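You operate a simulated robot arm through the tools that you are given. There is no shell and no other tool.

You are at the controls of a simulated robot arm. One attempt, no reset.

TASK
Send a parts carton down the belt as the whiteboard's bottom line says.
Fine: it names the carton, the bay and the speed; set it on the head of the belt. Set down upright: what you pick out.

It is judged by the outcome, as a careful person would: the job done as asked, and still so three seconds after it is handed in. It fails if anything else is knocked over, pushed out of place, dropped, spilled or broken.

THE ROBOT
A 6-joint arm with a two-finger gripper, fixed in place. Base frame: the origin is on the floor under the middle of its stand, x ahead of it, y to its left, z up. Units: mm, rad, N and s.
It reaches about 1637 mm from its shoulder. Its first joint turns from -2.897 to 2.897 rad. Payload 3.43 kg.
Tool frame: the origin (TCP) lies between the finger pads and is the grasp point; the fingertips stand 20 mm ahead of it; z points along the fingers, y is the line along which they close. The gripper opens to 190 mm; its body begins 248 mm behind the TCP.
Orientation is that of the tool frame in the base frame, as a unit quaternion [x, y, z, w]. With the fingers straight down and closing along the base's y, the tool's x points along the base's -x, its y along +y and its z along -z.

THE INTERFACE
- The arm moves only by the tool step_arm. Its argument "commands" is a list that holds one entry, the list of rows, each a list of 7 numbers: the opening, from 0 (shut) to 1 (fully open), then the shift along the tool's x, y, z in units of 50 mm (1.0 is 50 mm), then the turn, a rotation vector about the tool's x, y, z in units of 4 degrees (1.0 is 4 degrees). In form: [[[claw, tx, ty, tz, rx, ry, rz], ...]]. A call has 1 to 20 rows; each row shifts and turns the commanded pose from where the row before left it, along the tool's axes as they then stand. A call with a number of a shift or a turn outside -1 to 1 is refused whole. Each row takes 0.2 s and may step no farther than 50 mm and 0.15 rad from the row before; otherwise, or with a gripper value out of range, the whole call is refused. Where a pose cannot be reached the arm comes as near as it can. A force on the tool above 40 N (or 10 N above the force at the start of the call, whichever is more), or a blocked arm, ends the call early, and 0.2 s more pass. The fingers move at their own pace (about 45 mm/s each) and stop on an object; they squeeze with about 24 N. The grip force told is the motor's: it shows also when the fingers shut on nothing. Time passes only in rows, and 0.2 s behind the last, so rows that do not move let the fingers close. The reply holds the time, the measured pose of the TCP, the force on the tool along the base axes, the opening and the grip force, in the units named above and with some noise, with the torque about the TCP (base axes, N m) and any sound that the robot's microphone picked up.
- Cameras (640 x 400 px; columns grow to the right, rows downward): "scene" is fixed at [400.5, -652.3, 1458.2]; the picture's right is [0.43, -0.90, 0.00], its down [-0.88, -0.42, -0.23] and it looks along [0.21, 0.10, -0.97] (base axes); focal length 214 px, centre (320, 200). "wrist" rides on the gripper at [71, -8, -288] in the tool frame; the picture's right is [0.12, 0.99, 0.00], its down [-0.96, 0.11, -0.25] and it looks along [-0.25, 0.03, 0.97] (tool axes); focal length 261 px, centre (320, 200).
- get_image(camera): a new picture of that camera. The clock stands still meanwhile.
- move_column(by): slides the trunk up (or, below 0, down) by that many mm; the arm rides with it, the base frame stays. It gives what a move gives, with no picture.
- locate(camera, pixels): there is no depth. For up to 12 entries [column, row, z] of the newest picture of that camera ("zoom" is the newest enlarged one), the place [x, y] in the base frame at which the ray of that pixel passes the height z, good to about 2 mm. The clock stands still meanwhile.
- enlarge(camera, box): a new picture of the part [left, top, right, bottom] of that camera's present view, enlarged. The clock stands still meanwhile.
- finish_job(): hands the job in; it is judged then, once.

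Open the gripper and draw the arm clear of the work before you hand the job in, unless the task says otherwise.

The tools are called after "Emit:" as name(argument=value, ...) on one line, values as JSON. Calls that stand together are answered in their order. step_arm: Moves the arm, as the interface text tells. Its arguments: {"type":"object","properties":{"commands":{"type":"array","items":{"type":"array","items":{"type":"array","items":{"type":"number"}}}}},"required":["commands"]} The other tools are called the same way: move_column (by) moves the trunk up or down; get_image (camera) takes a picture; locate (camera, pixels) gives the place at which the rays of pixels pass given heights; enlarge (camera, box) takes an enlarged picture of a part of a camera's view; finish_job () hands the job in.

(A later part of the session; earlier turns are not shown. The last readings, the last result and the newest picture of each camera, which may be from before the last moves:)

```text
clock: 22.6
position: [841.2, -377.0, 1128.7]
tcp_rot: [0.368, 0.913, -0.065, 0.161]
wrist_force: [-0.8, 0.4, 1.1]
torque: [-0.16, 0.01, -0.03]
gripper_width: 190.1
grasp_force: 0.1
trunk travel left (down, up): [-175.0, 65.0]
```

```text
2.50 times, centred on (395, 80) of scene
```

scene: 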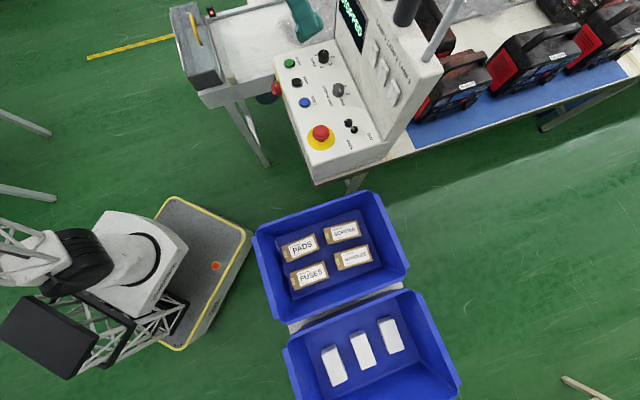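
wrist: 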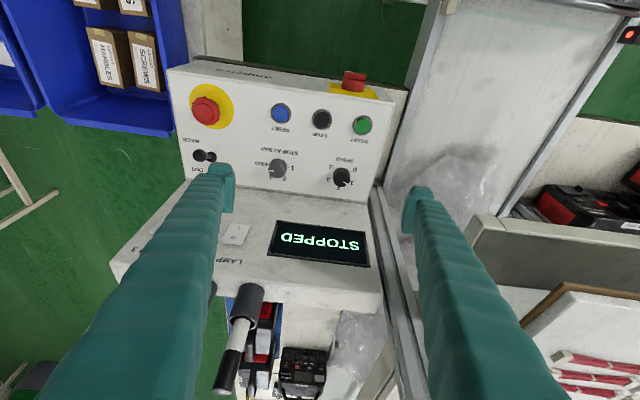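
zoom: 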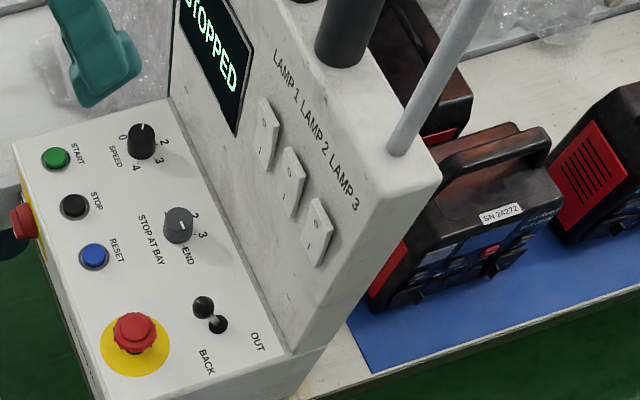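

The upright begins at ~55 mm behind the knob axes, so I'll keep the turning strokes to ±30°. I move above the speed knob with the fingers partly closed (~80 mm), staying at z=1000.

Emit:
step_arm(commands=[[[0.42, 0, 0, 0, 0, 0, 0], [0.42, 0, 0, 0, 0, 0, 0], [0.42, -0.205, 0.2145, 0.76, 0, 0, 0], [0.42, -0.205, 0.2145, 0.76, 0, 0, 0], [0.42, -0.205, 0.2145, 0.76, 0, 0, 0], [0.42, -0.205, 0.2145, 0.76, 0, 0, 0], [0.42, 0, 0, 0, 0, 0, 0]]])

Emit:
get_image(camera="wrist")

Emit:
get_image(camera="scene")

```text
clock: 24.2
position: [936.4, -408.7, 1001.5]
tcp_rot: [0.368, 0.914, -0.066, 0.161]
wrist_force: [-0.9, -0.8, -0.1]
torque: [-0.02, 0.01, -0.01]
gripper_width: 80.0
grasp_force: 0.1
trunk travel left (down, up): [-175.0, 65.0]
```

```text
taken
```

wrist: 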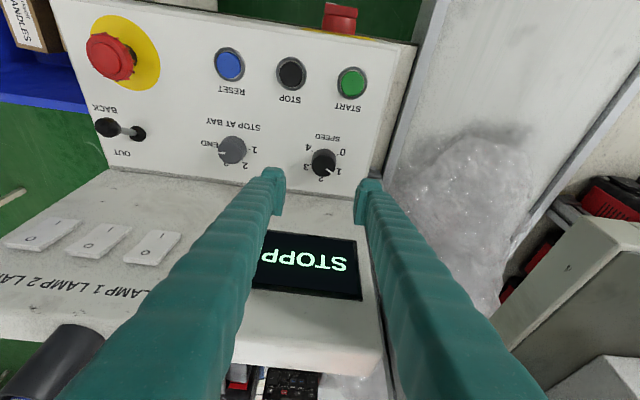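

```text
taken
```

scene: 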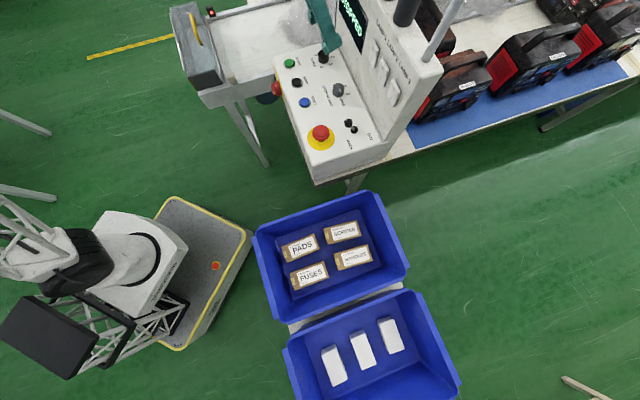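

The fingers straddle the knob direction. I enlarge to refine the knob's position relative to the fingers.

Emit:
enlarge(camera="wrist", box=[270, 120, 390, 220])

Emit:
enlarge(camera="scene", box=[290, 10, 380, 90])

Emit:
locate(camera="wrist", pixels=[[324, 164, 920], [233, 151, 920], [352, 80, 905], [229, 62, 905]])

```text
4.00 times, centred on (330, 170) of wrist
```

zoom: 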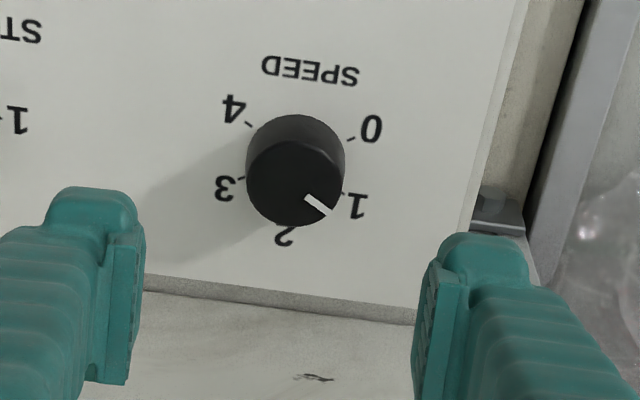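

```text
5.00 times, centred on (335, 50) of scene
```

zoom: 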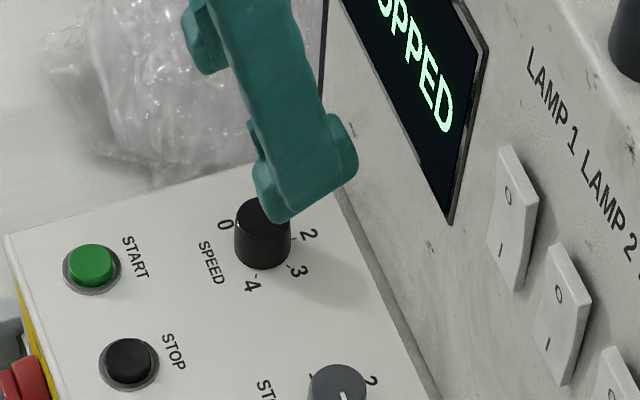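

```text
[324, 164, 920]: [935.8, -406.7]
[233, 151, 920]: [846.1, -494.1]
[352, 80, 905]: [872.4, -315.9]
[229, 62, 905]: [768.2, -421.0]
```

The knob axis is confirmed at (936,-407.5), and it's centred between the fingers. I rotate 28° counter-clockwise about the vertical for the start of the stroke, then descend around the knob to z≈928.

Emit:
step_arm(commands=[[[0.42, 0, 0, 0, -0.342, 0, -0.94], [0.42, 0, 0, 0, -0.342, 0, -0.94], [0.42, 0, 0, 0, -0.342, 0, -0.94], [0.42, 0, 0, 0, -0.342, 0, -0.94], [0.42, 0, 0, 0, -0.342, 0, -0.94], [0.42, 0, 0, 0, -0.342, 0, -0.94], [0.42, 0, 0, 0, -0.342, 0, -0.94], [0.42, 0.167, 0, 0.461, 0, 0, 0], [0.42, 0.167, 0, 0.461, 0, 0, 0]]])

Emit:
get_image(camera="wrist")

Emit:
enlarge(camera="scene", box=[290, 10, 380, 90])

```text
clock: 26.2
position: [936.5, -407.3, 948.8]
tcp_rot: [0.136, 0.975, -0.024, 0.172]
wrist_force: [-0.9, 0.0, 0.0]
torque: [0.0, 0.02, 0.01]
gripper_width: 79.7
grasp_force: 0.0
trunk travel left (down, up): [-175.0, 65.0]
```

```text
taken
```

wrist: 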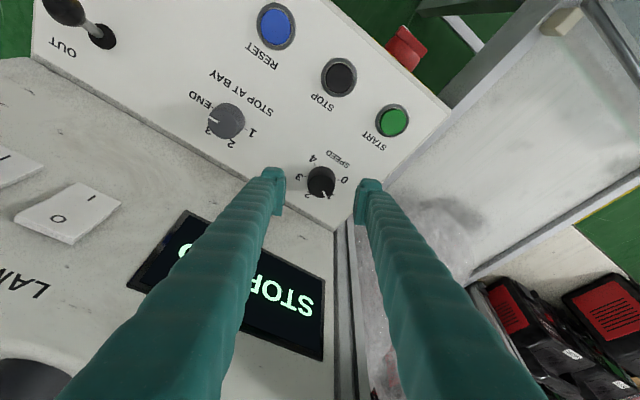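

```text
5.00 times, centred on (335, 50) of scene
```

zoom: 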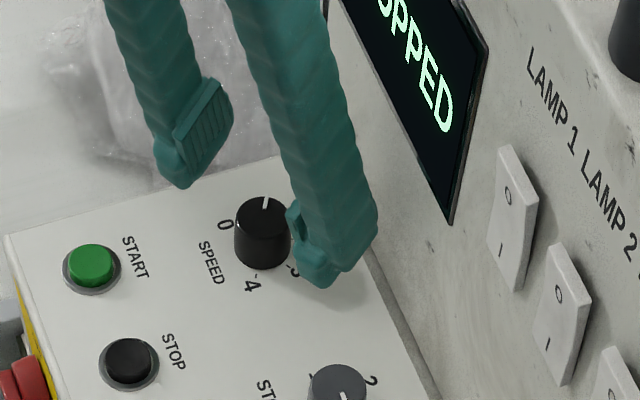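

The knob is between the pads; I descend the last 21 mm and close on it.

Emit:
step_arm(commands=[[[0.42, 0.144, 0, 0.395, 0, 0, 0], [0.42, 0, 0, 0, 0, 0, 0], [0, 0, 0, 0, 0, 0, 0], [0, 0, 0, 0, 0, 0, 0], [0, 0, 0, 0, 0, 0, 0], [0, 0, 0, 0, 0, 0, 0], [0, 0, 0, 0, 0, 0, 0]]])

Emit:
get_image(camera="wrist")

Emit:
enlarge(camera="scene", box=[290, 10, 380, 90])

```text
clock: 27.8
position: [937.8, -407.0, 927.4]
tcp_rot: [0.136, 0.975, -0.024, 0.172]
wrist_force: [-0.3, 0.6, -0.7]
torque: [0.05, 0.02, 0.03]
gripper_width: 32.5
grasp_force: 44.9
trunk travel left (down, up): [-175.0, 65.0]
```

```text
taken
```

wrist: 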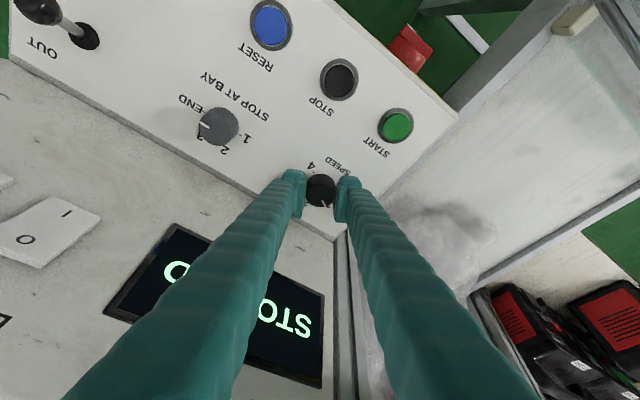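

```text
5.00 times, centred on (335, 50) of scene
```

zoom: 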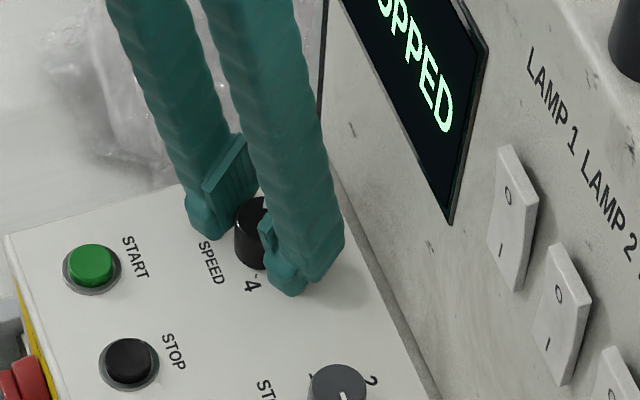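

The knob is held (width 32.5 mm, negligible side force). Now I turn 60° clockwise about the vertical.

Emit:
step_arm(commands=[[[0, 0, 0, 0, 0.342, 0, 0.94], [0, 0, 0, 0, 0.342, 0, 0.94], [0, 0, 0, 0, 0.342, 0, 0.94], [0, 0, 0, 0, 0.342, 0, 0.94], [0, 0, 0, 0, 0.342, 0, 0.94], [0, 0, 0, 0, 0.342, 0, 0.94], [0, 0, 0, 0, 0.342, 0, 0.94], [0, 0, 0, 0, 0.342, 0, 0.94], [0, 0, 0, 0, 0.342, 0, 0.94], [0, 0, 0, 0, 0.342, 0, 0.94], [0, 0, 0, 0, 0.342, 0, 0.94], [0, 0, 0, 0, 0.342, 0, 0.94], [0, 0, 0, 0, 0.342, 0, 0.94], [0, 0, 0, 0, 0.342, 0, 0.94], [0, 0, 0, 0, 0.342, 0, 0.94]]])

Emit:
get_image(camera="wrist")

Emit:
enlarge(camera="scene", box=[290, 10, 380, 90])

```text
clock: 31.0
position: [937.3, -407.2, 927.0]
tcp_rot: [0.606, 0.776, -0.108, 0.138]
wrist_force: [24.4, 18.6, 1.2]
torque: [0.21, -0.2, 0.06]
gripper_width: 32.6
grasp_force: 45.2
trunk travel left (down, up): [-175.0, 65.0]
```

```text
taken
```

wrist: 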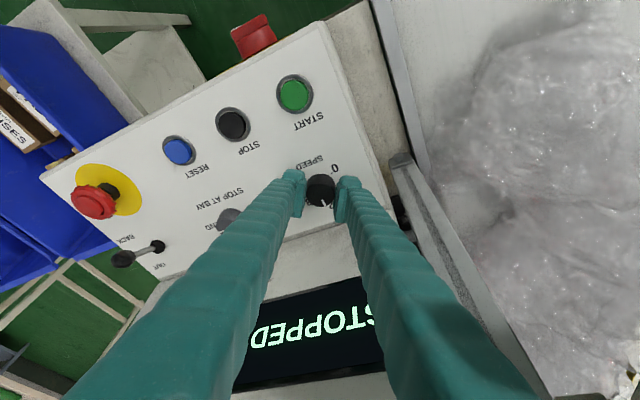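

```text
5.00 times, centred on (335, 50) of scene
```

zoom: 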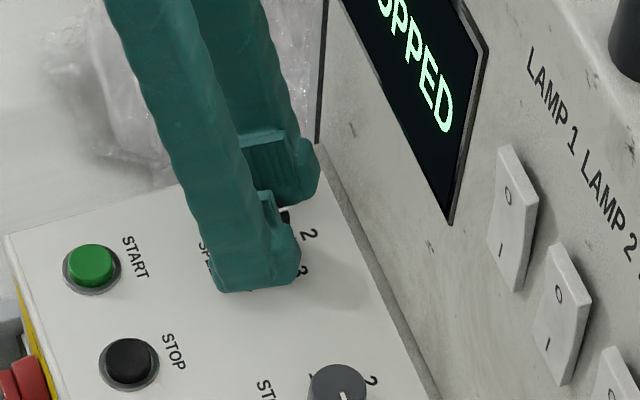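

The knob turned with the fingers (pointer kept its place relative to them), with about 30 N sideways load; I open to relieve it and look at the pointer.

Emit:
step_arm(commands=[[[0.4, 0, 0, 0, 0, 0, 0], [0.4, 0, 0, 0, 0, 0, 0], [0.4, 0, 0, 0, 0, 0, 0], [0.4, -0.137, 0, -0.376, 0, 0, 0], [0.4, -0.137, 0, -0.376, 0, 0, 0]]])

Emit:
enlarge(camera="wrist", box=[260, 120, 400, 220])

Emit:
enlarge(camera="scene", box=[290, 10, 380, 90])

```text
clock: 32.2
position: [937.6, -407.9, 967.5]
tcp_rot: [0.606, 0.776, -0.108, 0.137]
wrist_force: [0.0, 0.0, -0.4]
torque: [-0.01, 0.01, 0.0]
gripper_width: 76.3
grasp_force: 0.1
trunk travel left (down, up): [-175.0, 65.0]
```

```text
4.00 times, centred on (330, 170) of wrist
```

zoom: 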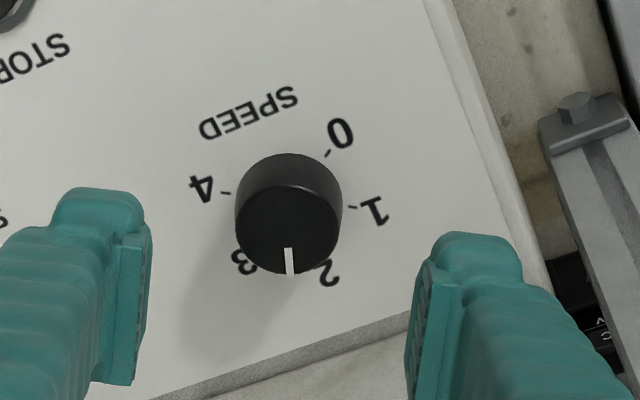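

```text
5.00 times, centred on (335, 50) of scene
```

zoom: 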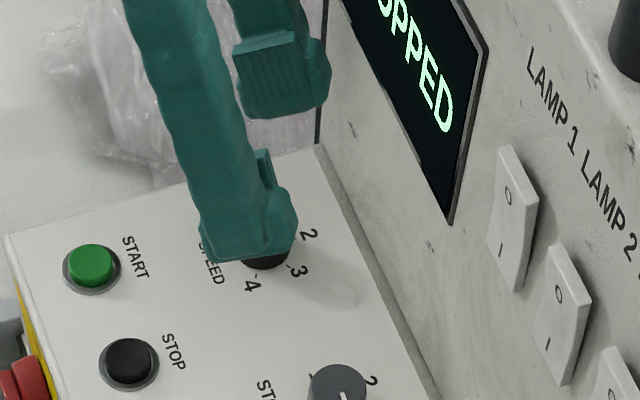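

The pointer seems around 2 or slightly past it. I rotate back 60° at this height and look again with both cameras for a clear reading.

Emit:
step_arm(commands=[[[0.42, 0, 0, 0, -0.342, 0, -0.94], [0.42, 0, 0, 0, -0.342, 0, -0.94], [0.42, 0, 0, 0, -0.342, 0, -0.94], [0.42, 0, 0, 0, -0.342, 0, -0.94], [0.42, 0, 0, 0, -0.342, 0, -0.94], [0.42, 0, 0, 0, -0.342, 0, -0.94], [0.42, 0, 0, 0, -0.342, 0, -0.94], [0.42, 0, 0, 0, -0.342, 0, -0.94], [0.42, 0, 0, 0, -0.342, 0, -0.94], [0.42, 0, 0, 0, -0.342, 0, -0.94], [0.42, 0, 0, 0, -0.342, 0, -0.94], [0.42, 0, 0, 0, -0.342, 0, -0.94], [0.42, 0, 0, 0, -0.342, 0, -0.94], [0.42, 0, 0, 0, -0.342, 0, -0.94], [0.42, 0, 0, 0, -0.342, 0, -0.94]]])

Emit:
enlarge(camera="wrist", box=[260, 120, 400, 220])

Emit:
enlarge(camera="scene", box=[290, 10, 380, 90])

```text
clock: 35.4
position: [937.5, -407.4, 968.6]
tcp_rot: [0.136, 0.975, -0.024, 0.172]
wrist_force: [-0.2, 0.3, 0.0]
torque: [-0.01, 0.0, 0.0]
gripper_width: 79.8
grasp_force: 0.1
trunk travel left (down, up): [-175.0, 65.0]
```

```text
4.00 times, centred on (330, 170) of wrist
```

zoom: 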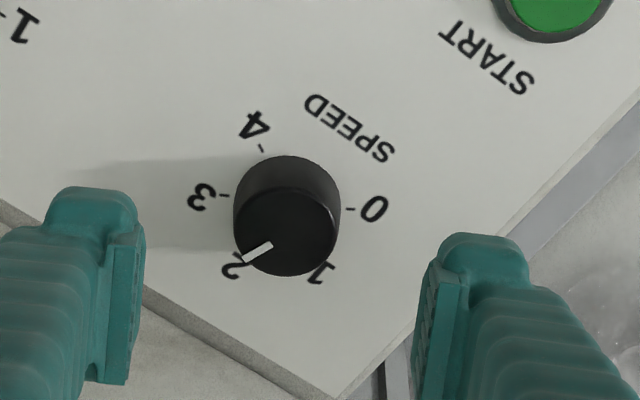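

```text
5.00 times, centred on (335, 50) of scene
```

zoom: 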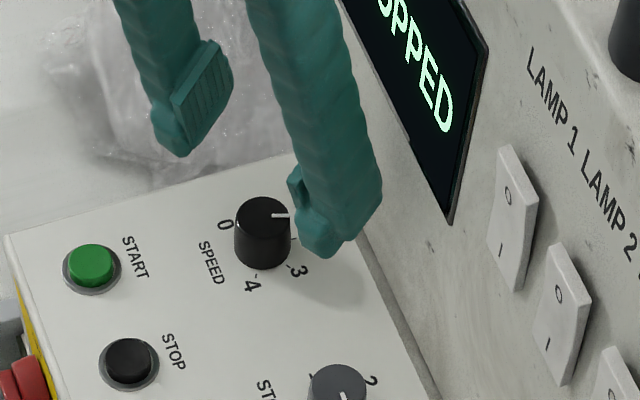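

The pointer is at 2 now (zoom 258,252). I shift the grip 1.5 mm in +x to reduce side load, descend, grip and turn another 56° clockwise.

Emit:
step_arm(commands=[[[0.42, 0.253, 0.008, 0.78, 0, 0, 0], [0.42, 0, 0, 0, 0, 0, 0], [0, 0, 0, 0, 0, 0, 0], [0, 0, 0, 0, 0, 0, 0], [0, 0, 0, 0, 0, 0, 0], [0, 0, 0, 0, 0, 0, 0], [0, 0, 0, 0, 0.342, 0, 0.94], [0, 0, 0, 0, 0.342, 0, 0.94], [0, 0, 0, 0, 0.342, 0, 0.94], [0, 0, 0, 0, 0.342, 0, 0.94], [0, 0, 0, 0, 0.342, 0, 0.94], [0, 0, 0, 0, 0.342, 0, 0.94], [0, 0, 0, 0, 0.342, 0, 0.94], [0, 0, 0, 0, 0.342, 0, 0.94], [0, 0, 0, 0, 0.342, 0, 0.94], [0, 0, 0, 0, 0.342, 0, 0.94], [0, 0, 0, 0, 0.342, 0, 0.94], [0, 0, 0, 0, 0.342, 0, 0.94], [0, 0, 0, 0, 0.342, 0, 0.94], [0, 0, 0, 0, 0.342, 0, 0.94]]])

Emit:
enlarge(camera="wrist", box=[260, 120, 400, 220])

```text
clock: 39.6
position: [938.7, -408.5, 928.1]
tcp_rot: [0.579, 0.796, -0.103, 0.141]
wrist_force: [6.5, -3.0, 1.6]
torque: [0.14, 0.02, 0.02]
gripper_width: 32.5
grasp_force: 44.7
trunk travel left (down, up): [-175.0, 65.0]
```

```text
4.00 times, centred on (330, 170) of wrist
```

zoom: 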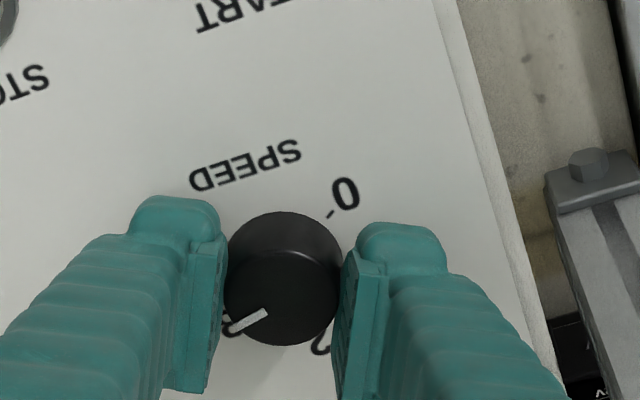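

Side load is now small and the pointer is near 3. I release, lift 40 mm and rotate back for the last stroke.

Emit:
step_arm(commands=[[[0.42, 0, 0, 0, 0, 0, 0], [0.42, 0, 0, 0, 0, 0, 0], [0.42, 0, 0, 0, 0, 0, 0], [0.42, -0.137, 0, -0.376, 0, 0, 0], [0.42, -0.137, 0, -0.376, 0, 0, 0], [0.42, 0, 0, 0, -0.342, 0, -0.94], [0.42, 0, 0, 0, -0.342, 0, -0.94], [0.42, 0, 0, 0, -0.342, 0, -0.94], [0.42, 0, 0, 0, -0.342, 0, -0.94], [0.42, 0, 0, 0, -0.342, 0, -0.94], [0.42, 0, 0, 0, -0.342, 0, -0.94], [0.42, 0, 0, 0, -0.342, 0, -0.94], [0.42, 0, 0, 0, -0.342, 0, -0.94], [0.42, 0, 0, 0, -0.342, 0, -0.94], [0.42, 0, 0, 0, -0.342, 0, -0.94], [0.42, 0, 0, 0, -0.342, 0, -0.94], [0.42, 0, 0, 0, -0.342, 0, -0.94], [0.42, 0, 0, 0, -0.342, 0, -0.94], [0.42, 0, 0, 0, -0.342, 0, -0.94], [0.42, 0, 0, 0, -0.342, 0, -0.94]]])

Emit:
enlarge(camera="wrist", box=[260, 120, 400, 220])

Emit:
enlarge(camera="scene", box=[290, 10, 380, 90])

```text
clock: 43.8
position: [938.4, -408.6, 965.7]
tcp_rot: [0.102, 0.979, -0.018, 0.173]
wrist_force: [0.0, 0.1, 0.6]
torque: [-0.02, 0.01, -0.02]
gripper_width: 80.0
grasp_force: 0.1
trunk travel left (down, up): [-175.0, 65.0]
```

```text
4.00 times, centred on (330, 170) of wrist
```

zoom: 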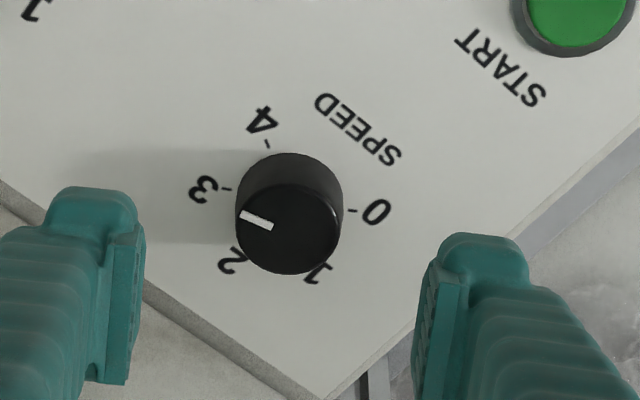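

```text
5.00 times, centred on (335, 50) of scene
```

zoom: 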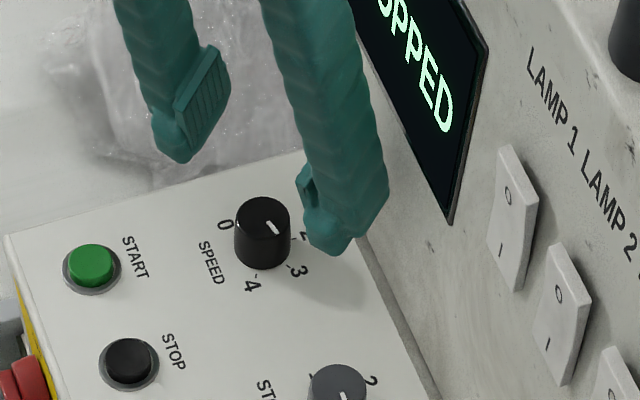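

By tick comparison the pointer is about 15–17° past 3, so 4 is about 44° farther. I descend, grip, and turn 40° clockwise, then check.

Emit:
step_arm(commands=[[[0.42, 0.26, 0, 0.714, 0, 0, 0], [0.42, 0, 0, 0, 0, 0, 0], [0, 0, 0, 0, 0, 0, 0], [0, 0, 0, 0, 0, 0, 0], [0, 0, 0, 0, 0, 0, 0], [0, 0, 0, 0, 0, 0, 0], [0, 0, 0, 0, 0.342, 0, 0.94], [0, 0, 0, 0, 0.342, 0, 0.94], [0, 0, 0, 0, 0.342, 0, 0.94], [0, 0, 0, 0, 0.342, 0, 0.94], [0, 0, 0, 0, 0.342, 0, 0.94], [0, 0, 0, 0, 0.342, 0, 0.94], [0, 0, 0, 0, 0.342, 0, 0.94], [0, 0, 0, 0, 0.342, 0, 0.94], [0, 0, 0, 0, 0.342, 0, 0.94], [0, 0, 0, 0, 0.342, 0, 0.94]]])

Emit:
enlarge(camera="wrist", box=[260, 120, 400, 220])

Emit:
enlarge(camera="scene", box=[290, 10, 380, 90])

```text
clock: 47.2
position: [940.8, -409.3, 926.5]
tcp_rot: [0.433, 0.885, -0.076, 0.155]
wrist_force: [13.7, -13.0, -17.6]
torque: [-0.07, -0.02, -0.01]
gripper_width: 33.1
grasp_force: 44.7
trunk travel left (down, up): [-175.0, 65.0]
```

```text
4.00 times, centred on (330, 170) of wrist
```

zoom: 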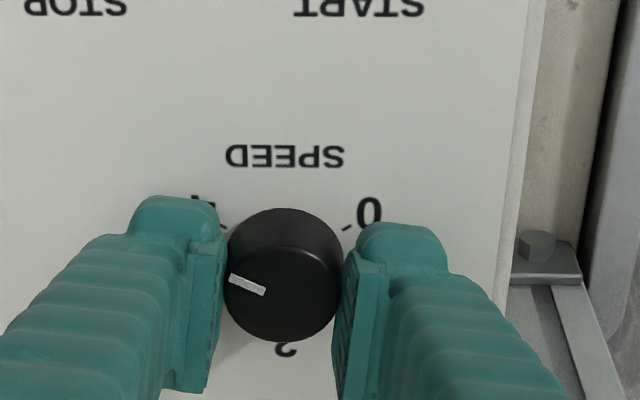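

```text
5.00 times, centred on (335, 50) of scene
```

zoom: 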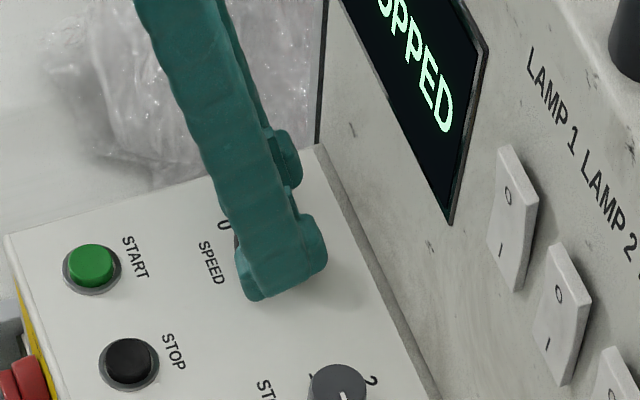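

The pointer is now about at tick 4 (pointer ≈206° vs tick ≈210° in the zoom). I release, lift and look.

Emit:
step_arm(commands=[[[0.42, 0, 0, 0, 0, 0, 0], [0.42, 0, 0, 0, 0, 0, 0], [0.42, 0, 0, 0, 0, 0, 0], [0.42, -0.137, 0, -0.376, 0, 0, 0], [0.42, -0.137, 0, -0.376, 0, 0, 0], [0.42, -0.137, 0, -0.376, 0, 0, 0], [0.42, 0, 0, 0, -0.342, 0, -0.94], [0.42, 0, 0, 0, -0.342, 0, -0.94], [0.42, 0, 0, 0, -0.342, 0, -0.94], [0.42, 0, 0, 0, -0.342, 0, -0.94], [0.42, 0, 0, 0, -0.342, 0, -0.94], [0.42, 0, 0, 0, -0.342, 0, -0.94], [0.42, 0, 0, 0, -0.342, 0, -0.94], [0.42, 0, 0, 0, -0.342, 0, -0.94], [0.42, 0, 0, 0, -0.342, 0, -0.94], [0.42, 0, 0, 0, -0.342, 0, -0.94]]])

Emit:
enlarge(camera="wrist", box=[260, 110, 400, 210])

Emit:
enlarge(camera="scene", box=[290, 10, 380, 90])

```text
clock: 50.6
position: [939.4, -408.5, 988.3]
tcp_rot: [0.102, 0.98, -0.018, 0.173]
wrist_force: [0.1, 0.7, 0.3]
torque: [-0.02, -0.02, -0.01]
gripper_width: 79.7
grasp_force: 0.0
trunk travel left (down, up): [-175.0, 65.0]
```

```text
4.00 times, centred on (330, 160) of wrist
```

zoom: 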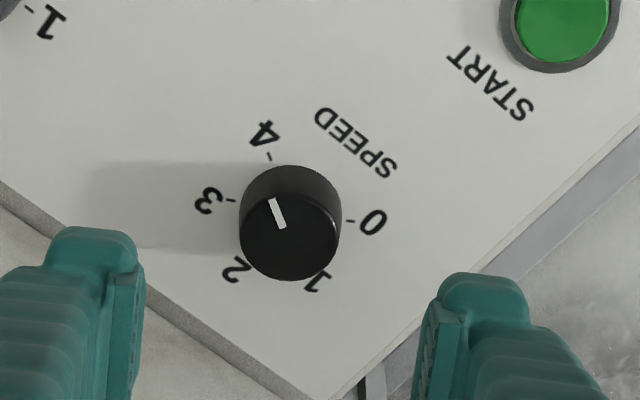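

```text
5.00 times, centred on (335, 50) of scene
```

zoom: 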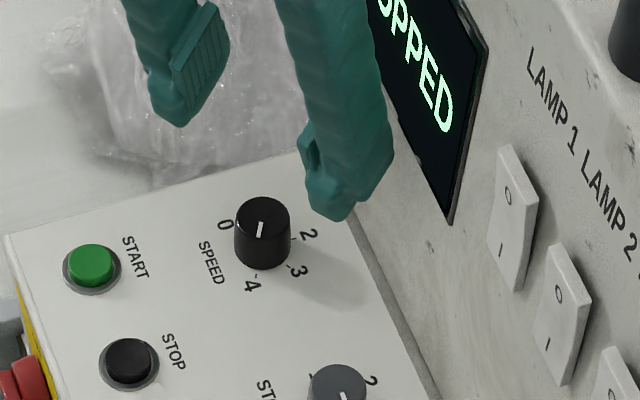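

SPEED now reads 4 in both views. Next the bay knob: I rotate to +28° for counter-clockwise strokes and shift over to it at safe height.

Emit:
step_arm(commands=[[[0.42, 0, 0, 0, 0.342, 0, 0.94], [0.42, 0, 0, 0, 0.342, 0, 0.94], [0.42, 0, 0, 0, 0.342, 0, 0.94], [0.42, 0, 0, 0, 0.342, 0, 0.94], [0.42, 0, 0, 0, 0.342, 0, 0.94], [0.42, 0, 0, 0, 0.342, 0, 0.94], [0.42, 0, 0, 0, 0.342, 0, 0.94], [0.42, 0, 0, 0, 0.342, 0, 0.94], [0.42, 0, 0, 0, 0.342, 0, 0.94], [0.42, 0, 0, 0, 0.342, 0, 0.94], [0.42, 0, 0, 0, 0.342, 0, 0.94], [0.42, 0, 0, 0, 0.342, 0, 0.94], [0.42, 0, 0, 0, 0.342, 0, 0.94], [0.42, 0, 0, 0, 0.342, 0, 0.94], [0.42, 0, 0, 0, 0.342, 0, 0.94], [0.42, -0.36, -0.762, 0.131, 0, 0, 0], [0.42, -0.36, -0.762, 0.131, 0, 0, 0], [0.42, -0.36, -0.762, 0.131, 0, 0, 0]]])

Emit:
get_image(camera="wrist")

Emit:
enlarge(camera="wrist", box=[260, 110, 400, 210])

Emit:
enlarge(camera="scene", box=[290, 30, 400, 130])

```text
clock: 54.4
position: [847.8, -496.8, 988.1]
tcp_rot: [0.579, 0.797, -0.103, 0.14]
wrist_force: [0.9, 0.7, 0.0]
torque: [-0.17, 0.11, -0.03]
gripper_width: 79.6
grasp_force: 0.0
trunk travel left (down, up): [-175.0, 65.0]
```

```text
taken
```

wrist: 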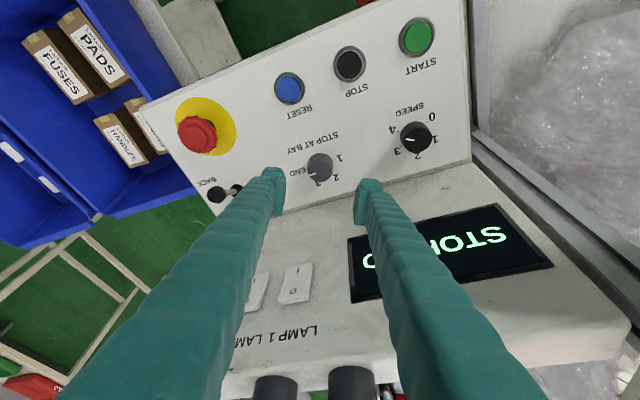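

```text
4.00 times, centred on (330, 160) of wrist
```

zoom: 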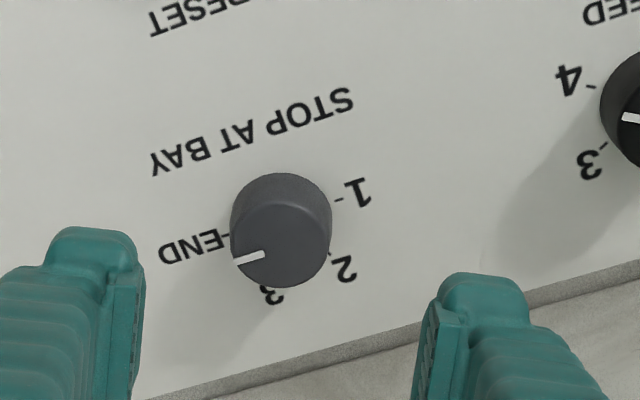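

```text
4.00 times, centred on (345, 80) of scene
```

zoom: 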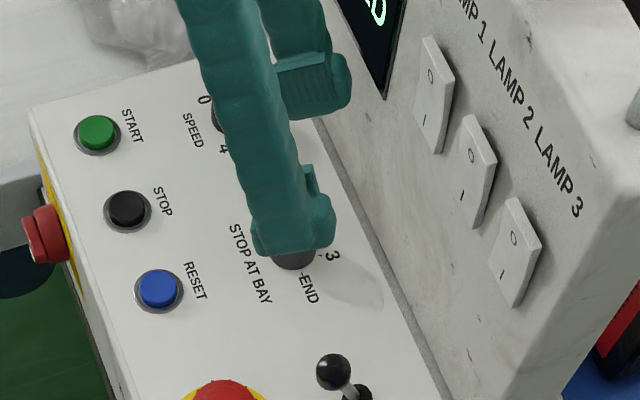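

I locate the bay knob's top centre (zoom 281,238 → wrist 320,169) to centre the grip.

Emit:
locate(camera="wrist", pixels=[[320.2, 169.5, 920], [415, 137, 920], [320.2, 169.5, 915], [231, 188, 940]])

```text
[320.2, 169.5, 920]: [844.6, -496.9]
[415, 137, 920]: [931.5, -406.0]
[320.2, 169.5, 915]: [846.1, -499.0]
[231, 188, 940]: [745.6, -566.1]
```

The grip is centred within ~2 mm. I descend 61 mm around the knob and close.

Emit:
step_arm(commands=[[[0.42, 0.209, 0, 0.573, 0, 0, 0], [0.42, 0.209, 0, 0.573, 0, 0, 0], [0.42, 0, 0, 0, 0, 0, 0], [0, 0, 0, 0, 0, 0, 0], [0, 0, 0, 0, 0, 0, 0], [0, 0, 0, 0, 0, 0, 0], [0, 0, 0, 0, 0, 0, 0]]])

Emit:
enlarge(camera="wrist", box=[260, 120, 400, 220])

```text
clock: 56.0
position: [846.4, -500.9, 925.9]
tcp_rot: [0.578, 0.797, -0.103, 0.14]
wrist_force: [-0.3, -1.5, -0.6]
torque: [0.0, -0.05, 0.01]
gripper_width: 32.8
grasp_force: 38.3
trunk travel left (down, up): [-175.0, 65.0]
```

```text
4.00 times, centred on (330, 170) of wrist
```

zoom: 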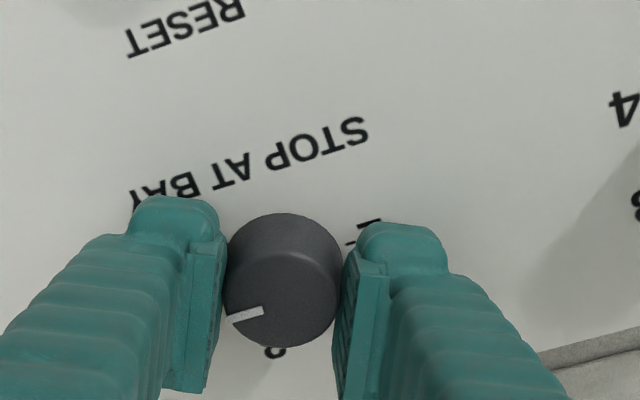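

The reading shows the TCP at (846.4,-500.9), a little off from expected; I hold one row to re-read it before turning.

Emit:
step_arm(commands=[[[0, 0, 0, 0, 0, 0, 0], [0, 0, 0, 0, 0, 0, 0]]])

```text
clock: 56.6
position: [846.6, -500.7, 926.5]
tcp_rot: [0.578, 0.797, -0.102, 0.14]
wrist_force: [-0.1, -0.3, -0.8]
torque: [0.04, -0.03, -0.01]
gripper_width: 32.7
grasp_force: 44.8
trunk travel left (down, up): [-175.0, 65.0]
```

Steady with no load. Now I turn the bay knob counter-clockwise by 56°.

Emit:
step_arm(commands=[[[0, 0, 0, 0, -0.342, 0, -0.94], [0, 0, 0, 0, -0.342, 0, -0.94], [0, 0, 0, 0, -0.342, 0, -0.94], [0, 0, 0, 0, -0.342, 0, -0.94], [0, 0, 0, 0, -0.342, 0, -0.94], [0, 0, 0, 0, -0.342, 0, -0.94], [0, 0, 0, 0, -0.342, 0, -0.94], [0, 0, 0, 0, -0.342, 0, -0.94], [0, 0, 0, 0, -0.342, 0, -0.94], [0, 0, 0, 0, -0.342, 0, -0.94], [0, 0, 0, 0, -0.342, 0, -0.94], [0, 0, 0, 0, -0.342, 0, -0.94], [0, 0, 0, 0, -0.342, 0, -0.94], [0, 0, 0, 0, -0.342, 0, -0.94]]])

Emit:
enlarge(camera="wrist", box=[260, 120, 400, 220])

Emit:
enlarge(camera="scene", box=[290, 30, 400, 130])

```text
clock: 58.6
position: [845.7, -499.0, 927.0]
tcp_rot: [0.313, 0.934, -0.056, 0.163]
wrist_force: [-7.2, -25.8, -10.1]
torque: [-0.51, -0.02, 0.03]
gripper_width: 32.9
grasp_force: 45.2
trunk travel left (down, up): [-175.0, 65.0]
stopped in row 9: the force on the tool passed its limit at 40 N (the readings are from after the stop); the commanded pose is now the measured one
```

```text
4.00 times, centred on (330, 170) of wrist
```

zoom: 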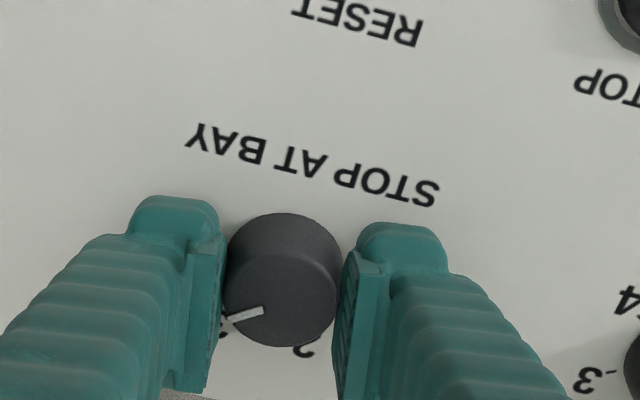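

```text
4.00 times, centred on (345, 80) of scene
```

zoom: 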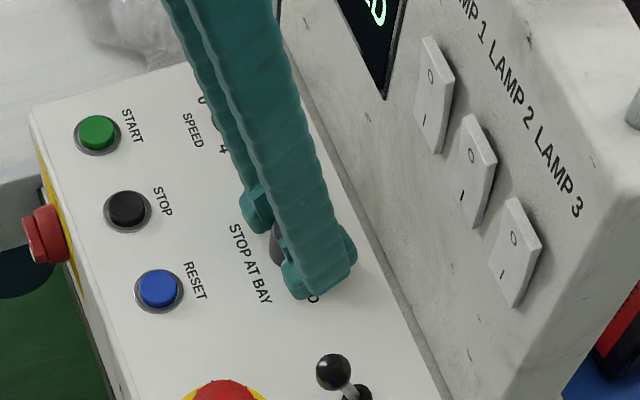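

The load limit stopped the turn at ~35° because the grip was ~2–3 mm off the knob axis, which I now estimate at about (847,-502). I open, shift onto the axis, re-grip and turn another 24°.

Emit:
step_arm(commands=[[[0.35, 0, 0, 0, 0, 0, 0], [0.35, 0, 0, 0, 0, 0, 0], [0.35, -0.053, -0.032, 0.019, 0, 0, 0], [0.35, 0, 0, 0, 0, 0, 0], [0, 0, 0, 0, 0, 0, 0], [0, 0, 0, 0, 0, 0, 0], [0, 0, 0, 0, 0, 0, 0], [0, 0, 0, 0, 0, 0, 0], [0, 0, 0, 0, -0.342, 0, -0.94], [0, 0, 0, 0, -0.342, 0, -0.94], [0, 0, 0, 0, -0.342, 0, -0.94], [0, 0, 0, 0, -0.342, 0, -0.94], [0, 0, 0, 0, -0.342, 0, -0.94], [0, 0, 0, 0, -0.342, 0, -0.94]]])

Emit:
enlarge(camera="wrist", box=[260, 120, 400, 220])

```text
clock: 61.6
position: [848.7, -500.7, 925.7]
tcp_rot: [0.11, 0.979, -0.02, 0.172]
wrist_force: [5.9, -5.9, 17.6]
torque: [0.04, 0.09, 0.07]
gripper_width: 32.9
grasp_force: 44.7
trunk travel left (down, up): [-175.0, 65.0]
```

```text
4.00 times, centred on (330, 170) of wrist
```

zoom: 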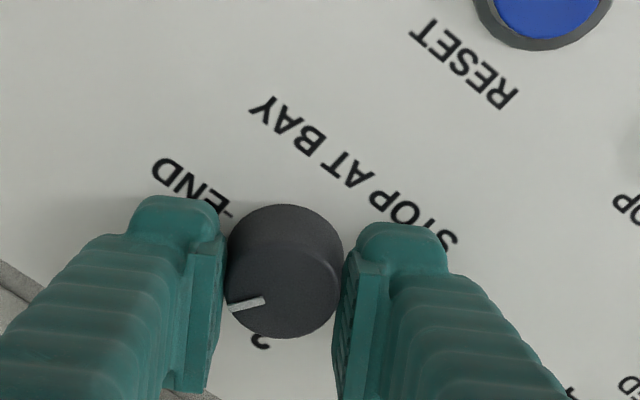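

Good, low load. I release, lift 40 mm and rotate back 60° for the next stroke, then look.

Emit:
step_arm(commands=[[[0.42, 0, 0, 0, 0, 0, 0], [0.42, 0, 0, 0, 0, 0, 0], [0.42, 0, 0, 0, 0, 0, 0], [0.42, -0.137, 0, -0.376, 0, 0, 0], [0.42, -0.137, 0, -0.376, 0, 0, 0], [0.42, 0, 0, 0, 0.342, 0, 0.94], [0.42, 0, 0, 0, 0.342, 0, 0.94], [0.42, 0, 0, 0, 0.342, 0, 0.94], [0.42, 0, 0, 0, 0.342, 0, 0.94], [0.42, 0, 0, 0, 0.342, 0, 0.94], [0.42, 0, 0, 0, 0.342, 0, 0.94], [0.42, 0, 0, 0, 0.342, 0, 0.94], [0.42, 0, 0, 0, 0.342, 0, 0.94], [0.42, 0, 0, 0, 0.342, 0, 0.94], [0.42, 0, 0, 0, 0.342, 0, 0.94], [0.42, 0, 0, 0, 0.342, 0, 0.94], [0.42, 0, 0, 0, 0.342, 0, 0.94], [0.42, 0, 0, 0, 0.342, 0, 0.94], [0.42, 0, 0, 0, 0.342, 0, 0.94], [0.42, 0, 0, 0, 0.342, 0, 0.94]]])

Emit:
enlarge(camera="wrist", box=[260, 120, 400, 220])

Emit:
enlarge(camera="scene", box=[290, 30, 400, 130])

```text
clock: 65.8
position: [849.7, -499.3, 966.7]
tcp_rot: [0.586, 0.792, -0.104, 0.138]
wrist_force: [-0.8, -0.7, 0.0]
torque: [0.01, -0.07, 0.0]
gripper_width: 79.8
grasp_force: 0.0
trunk travel left (down, up): [-175.0, 65.0]
```

```text
4.00 times, centred on (330, 170) of wrist
```

zoom: 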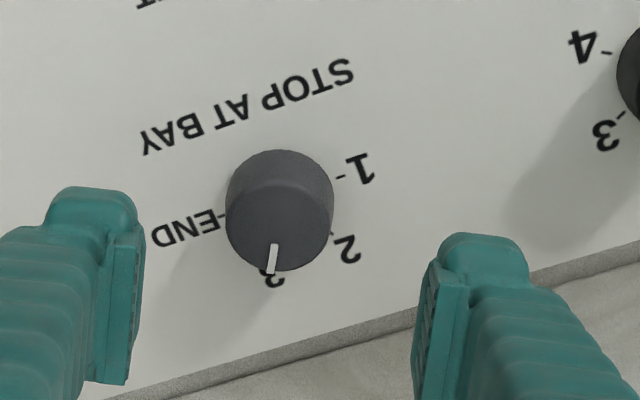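

```text
4.00 times, centred on (345, 80) of scene
```

zoom: 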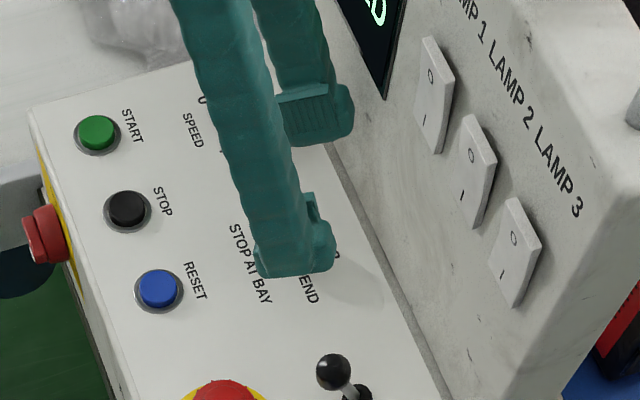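

The pointer is at 3. I re-centre by (-2.7,-1.7) mm, descend, grip and turn another 56° counter-clockwise.

Emit:
step_arm(commands=[[[0.42, 0.258, -0.0616, 0.758, 0, 0, 0], [0.42, 0, 0, 0, 0, 0, 0], [0, 0, 0, 0, 0, 0, 0], [0, 0, 0, 0, 0, 0, 0], [0, 0, 0, 0, 0, 0, 0], [0, 0, 0, 0, 0, 0, 0], [0, 0, 0, 0, -0.342, 0, -0.94], [0, 0, 0, 0, -0.342, 0, -0.94], [0, 0, 0, 0, -0.342, 0, -0.94], [0, 0, 0, 0, -0.342, 0, -0.94], [0, 0, 0, 0, -0.342, 0, -0.94], [0, 0, 0, 0, -0.342, 0, -0.94], [0, 0, 0, 0, -0.342, 0, -0.94], [0, 0, 0, 0, -0.342, 0, -0.94], [0, 0, 0, 0, -0.342, 0, -0.94], [0, 0, 0, 0, -0.342, 0, -0.94], [0, 0, 0, 0, -0.342, 0, -0.94], [0, 0, 0, 0, -0.342, 0, -0.94], [0, 0, 0, 0, -0.342, 0, -0.94], [0, 0, 0, 0, -0.342, 0, -0.94]]])

Emit:
enlarge(camera="wrist", box=[260, 120, 400, 220])

```text
clock: 69.9
position: [848.7, -500.3, 928.3]
tcp_rot: [0.164, 0.971, -0.029, 0.171]
wrist_force: [17.1, 29.0, -0.1]
torque: [0.42, -0.4, -0.07]
gripper_width: 32.9
grasp_force: 45.1
trunk travel left (down, up): [-175.0, 65.0]
stopped in row 20: the force on the tool passed its limit at 42 N (the readings are from after the stop); the commanded pose is now the measured one
```

```text
4.00 times, centred on (330, 170) of wrist
```

zoom: 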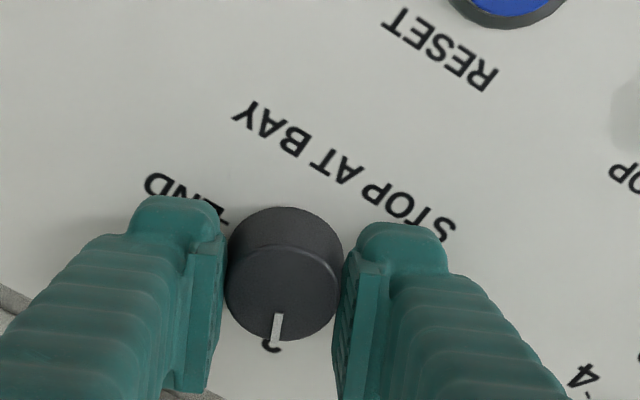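

The pointer is near 2 (knob pulls toward +y, so the axis is nearer (847,-499.5)). Release, lift and rotate back 56° for the last stroke.

Emit:
step_arm(commands=[[[0.42, 0, 0, 0, 0, 0, 0], [0.42, 0, 0, 0, 0, 0, 0], [0.42, 0, 0, 0, 0, 0, 0], [0.42, -0.137, 0, -0.376, 0, 0, 0], [0.42, -0.137, 0, -0.376, 0, 0, 0], [0.42, 0, 0, 0, 0.342, 0, 0.94], [0.42, 0, 0, 0, 0.342, 0, 0.94], [0.42, 0, 0, 0, 0.342, 0, 0.94], [0.42, 0, 0, 0, 0.342, 0, 0.94], [0.42, 0, 0, 0, 0.342, 0, 0.94], [0.42, 0, 0, 0, 0.342, 0, 0.94], [0.42, 0, 0, 0, 0.342, 0, 0.94], [0.42, 0, 0, 0, 0.342, 0, 0.94], [0.42, 0, 0, 0, 0.342, 0, 0.94], [0.42, 0, 0, 0, 0.342, 0, 0.94], [0.42, 0, 0, 0, 0.342, 0, 0.94], [0.42, 0, 0, 0, 0.342, 0, 0.94], [0.42, 0, 0, 0, 0.342, 0, 0.94], [0.42, 0, 0, 0, 0.342, 0, 0.94]]])

Emit:
enlarge(camera="wrist", box=[260, 120, 400, 220])

```text
clock: 73.9
position: [845.5, -503.6, 967.8]
tcp_rot: [0.6, 0.781, -0.105, 0.136]
wrist_force: [-0.5, 0.4, -0.1]
torque: [0.03, -0.03, 0.02]
gripper_width: 79.8
grasp_force: 0.1
trunk travel left (down, up): [-175.0, 65.0]
```

```text
4.00 times, centred on (330, 170) of wrist
```

zoom: 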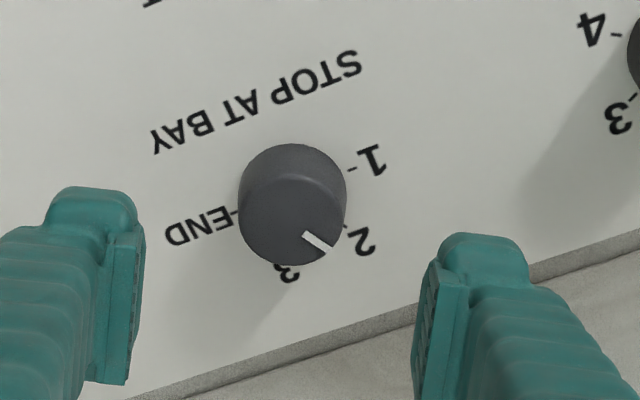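

The pointer is at 2 (≈34° vs tick ≈35°). I re-centre to about (847,-499.8), descend, grip and turn the last 60° counter-clockwise.

Emit:
step_arm(commands=[[[0.42, 0.335, 0.0487, 0.73, 0, 0, 0], [0, 0, 0, 0, 0, 0, 0], [0, 0, 0, 0, 0, 0, 0], [0, 0, 0, 0, 0, 0, 0], [0, 0, 0, 0, 0, 0, 0], [0, 0, 0, 0, -0.342, 0, -0.94], [0, 0, 0, 0, -0.342, 0, -0.94], [0, 0, 0, 0, -0.342, 0, -0.94], [0, 0, 0, 0, -0.342, 0, -0.94], [0, 0, 0, 0, -0.342, 0, -0.94], [0, 0, 0, 0, -0.342, 0, -0.94], [0, 0, 0, 0, -0.342, 0, -0.94], [0, 0, 0, 0, -0.342, 0, -0.94], [0, 0, 0, 0, -0.342, 0, -0.94], [0, 0, 0, 0, -0.342, 0, -0.94], [0, 0, 0, 0, -0.342, 0, -0.94], [0, 0, 0, 0, -0.342, 0, -0.94], [0, 0, 0, 0, -0.342, 0, -0.94], [0, 0, 0, 0, -0.342, 0, -0.94], [0, 0, 0, 0, -0.342, 0, -0.94]]])

Emit:
enlarge(camera="wrist", box=[260, 120, 400, 220])

```text
clock: 78.1
position: [849.2, -501.9, 927.6]
tcp_rot: [0.129, 0.977, -0.022, 0.172]
wrist_force: [5.4, -15.5, -5.5]
torque: [-0.2, -0.12, 0.04]
gripper_width: 32.7
grasp_force: 44.7
trunk travel left (down, up): [-175.0, 65.0]
```

```text
4.00 times, centred on (330, 170) of wrist
```

zoom: 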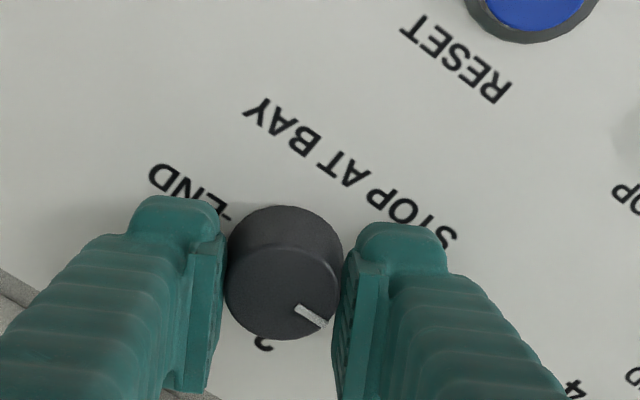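

The pointer seems at about 1. I release, lift and look without rotating.

Emit:
step_arm(commands=[[[0.42, 0, 0, 0, 0, 0, 0], [0.42, 0, 0, 0, 0, 0, 0], [0.42, 0, 0, 0, 0, 0, 0], [0.42, -0.205, 0, -0.564, 0, 0, 0], [0.42, -0.205, 0, -0.564, 0, 0, 0]]])

Emit:
enlarge(camera="wrist", box=[260, 110, 400, 210])

Emit:
enlarge(camera="scene", box=[290, 30, 400, 130])

```text
clock: 79.3
position: [845.8, -497.8, 987.1]
tcp_rot: [0.129, 0.977, -0.022, 0.17]
wrist_force: [-0.8, 0.0, 0.6]
torque: [-0.03, 0.05, -0.01]
gripper_width: 79.7
grasp_force: 0.0
trunk travel left (down, up): [-175.0, 65.0]
```

```text
4.00 times, centred on (330, 160) of wrist
```

zoom: 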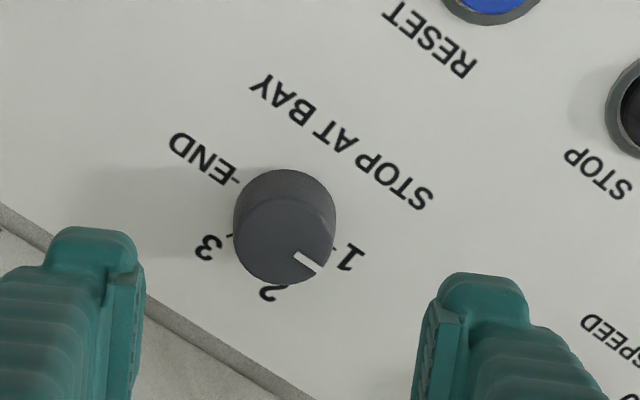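

```text
4.00 times, centred on (345, 80) of scene
```

zoom: 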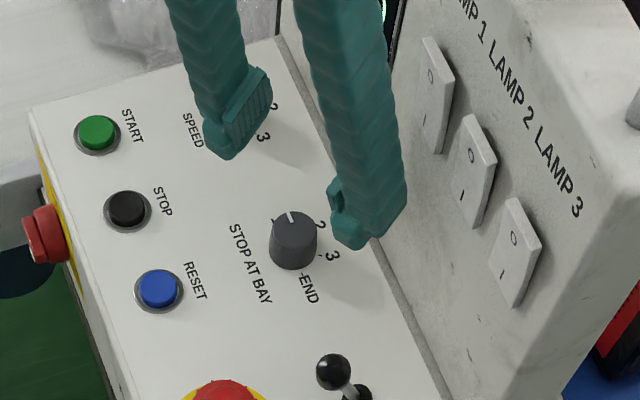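

STOP AT BAY now reads 1 and SPEED 4. Now the carton: I back away from the panel toward the robot (away from the beacon), raise, and straighten the gripper.

Emit:
step_arm(commands=[[[0.42, 0.643, 0.2266, -0.538, 0, 0, 0], [0.42, 0.643, 0.2266, -0.538, 0, 0, 0], [0.42, 0.643, 0.2266, -0.538, 0, 0, 0], [0.42, 0.643, 0.2266, -0.538, 0, 0, 0], [0.42, 0.643, 0.2266, -0.538, 0, 0, 0], [0.42, 0.643, 0.2266, -0.538, 0, 0, 0], [0.42, 0.643, 0.2266, -0.538, 0, 0, 0], [0.6, 0, 0, 0, 0, 1, 0], [0.7, 0, 0, 0, 0, 1, 0], [0.8, 0, 0, 0, 0, 1, 0], [0.9, 0, 0, 0, 0, 1, 0], [1, 0, 0, 0, 0, 1, 0]]])

Emit:
get_image(camera="wrist")

Emit:
enlarge(camera="scene", box=[270, 30, 390, 130])

```text
clock: 81.9
position: [600.8, -353.2, 1088.8]
tcp_rot: [0.131, 0.991, 0.0, -0.002]
wrist_force: [-1.4, -0.3, 0.1]
torque: [-0.06, -0.11, 0.02]
gripper_width: 181.7
grasp_force: 0.1
trunk travel left (down, up): [-175.0, 65.0]
```

```text
taken
```

wrist: 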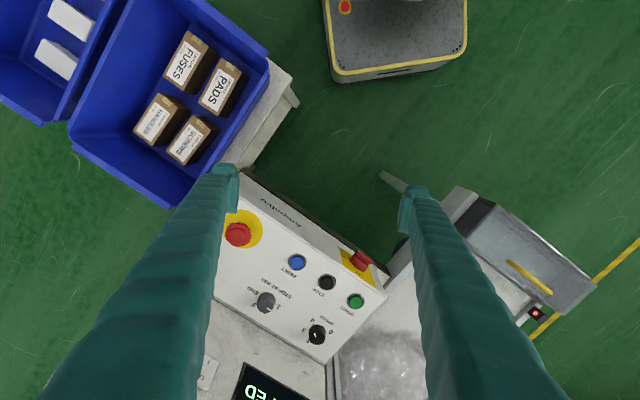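

```text
4.00 times, centred on (330, 80) of scene
```

zoom: 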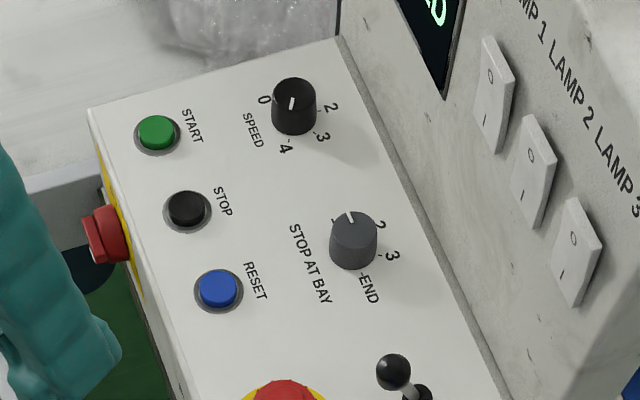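

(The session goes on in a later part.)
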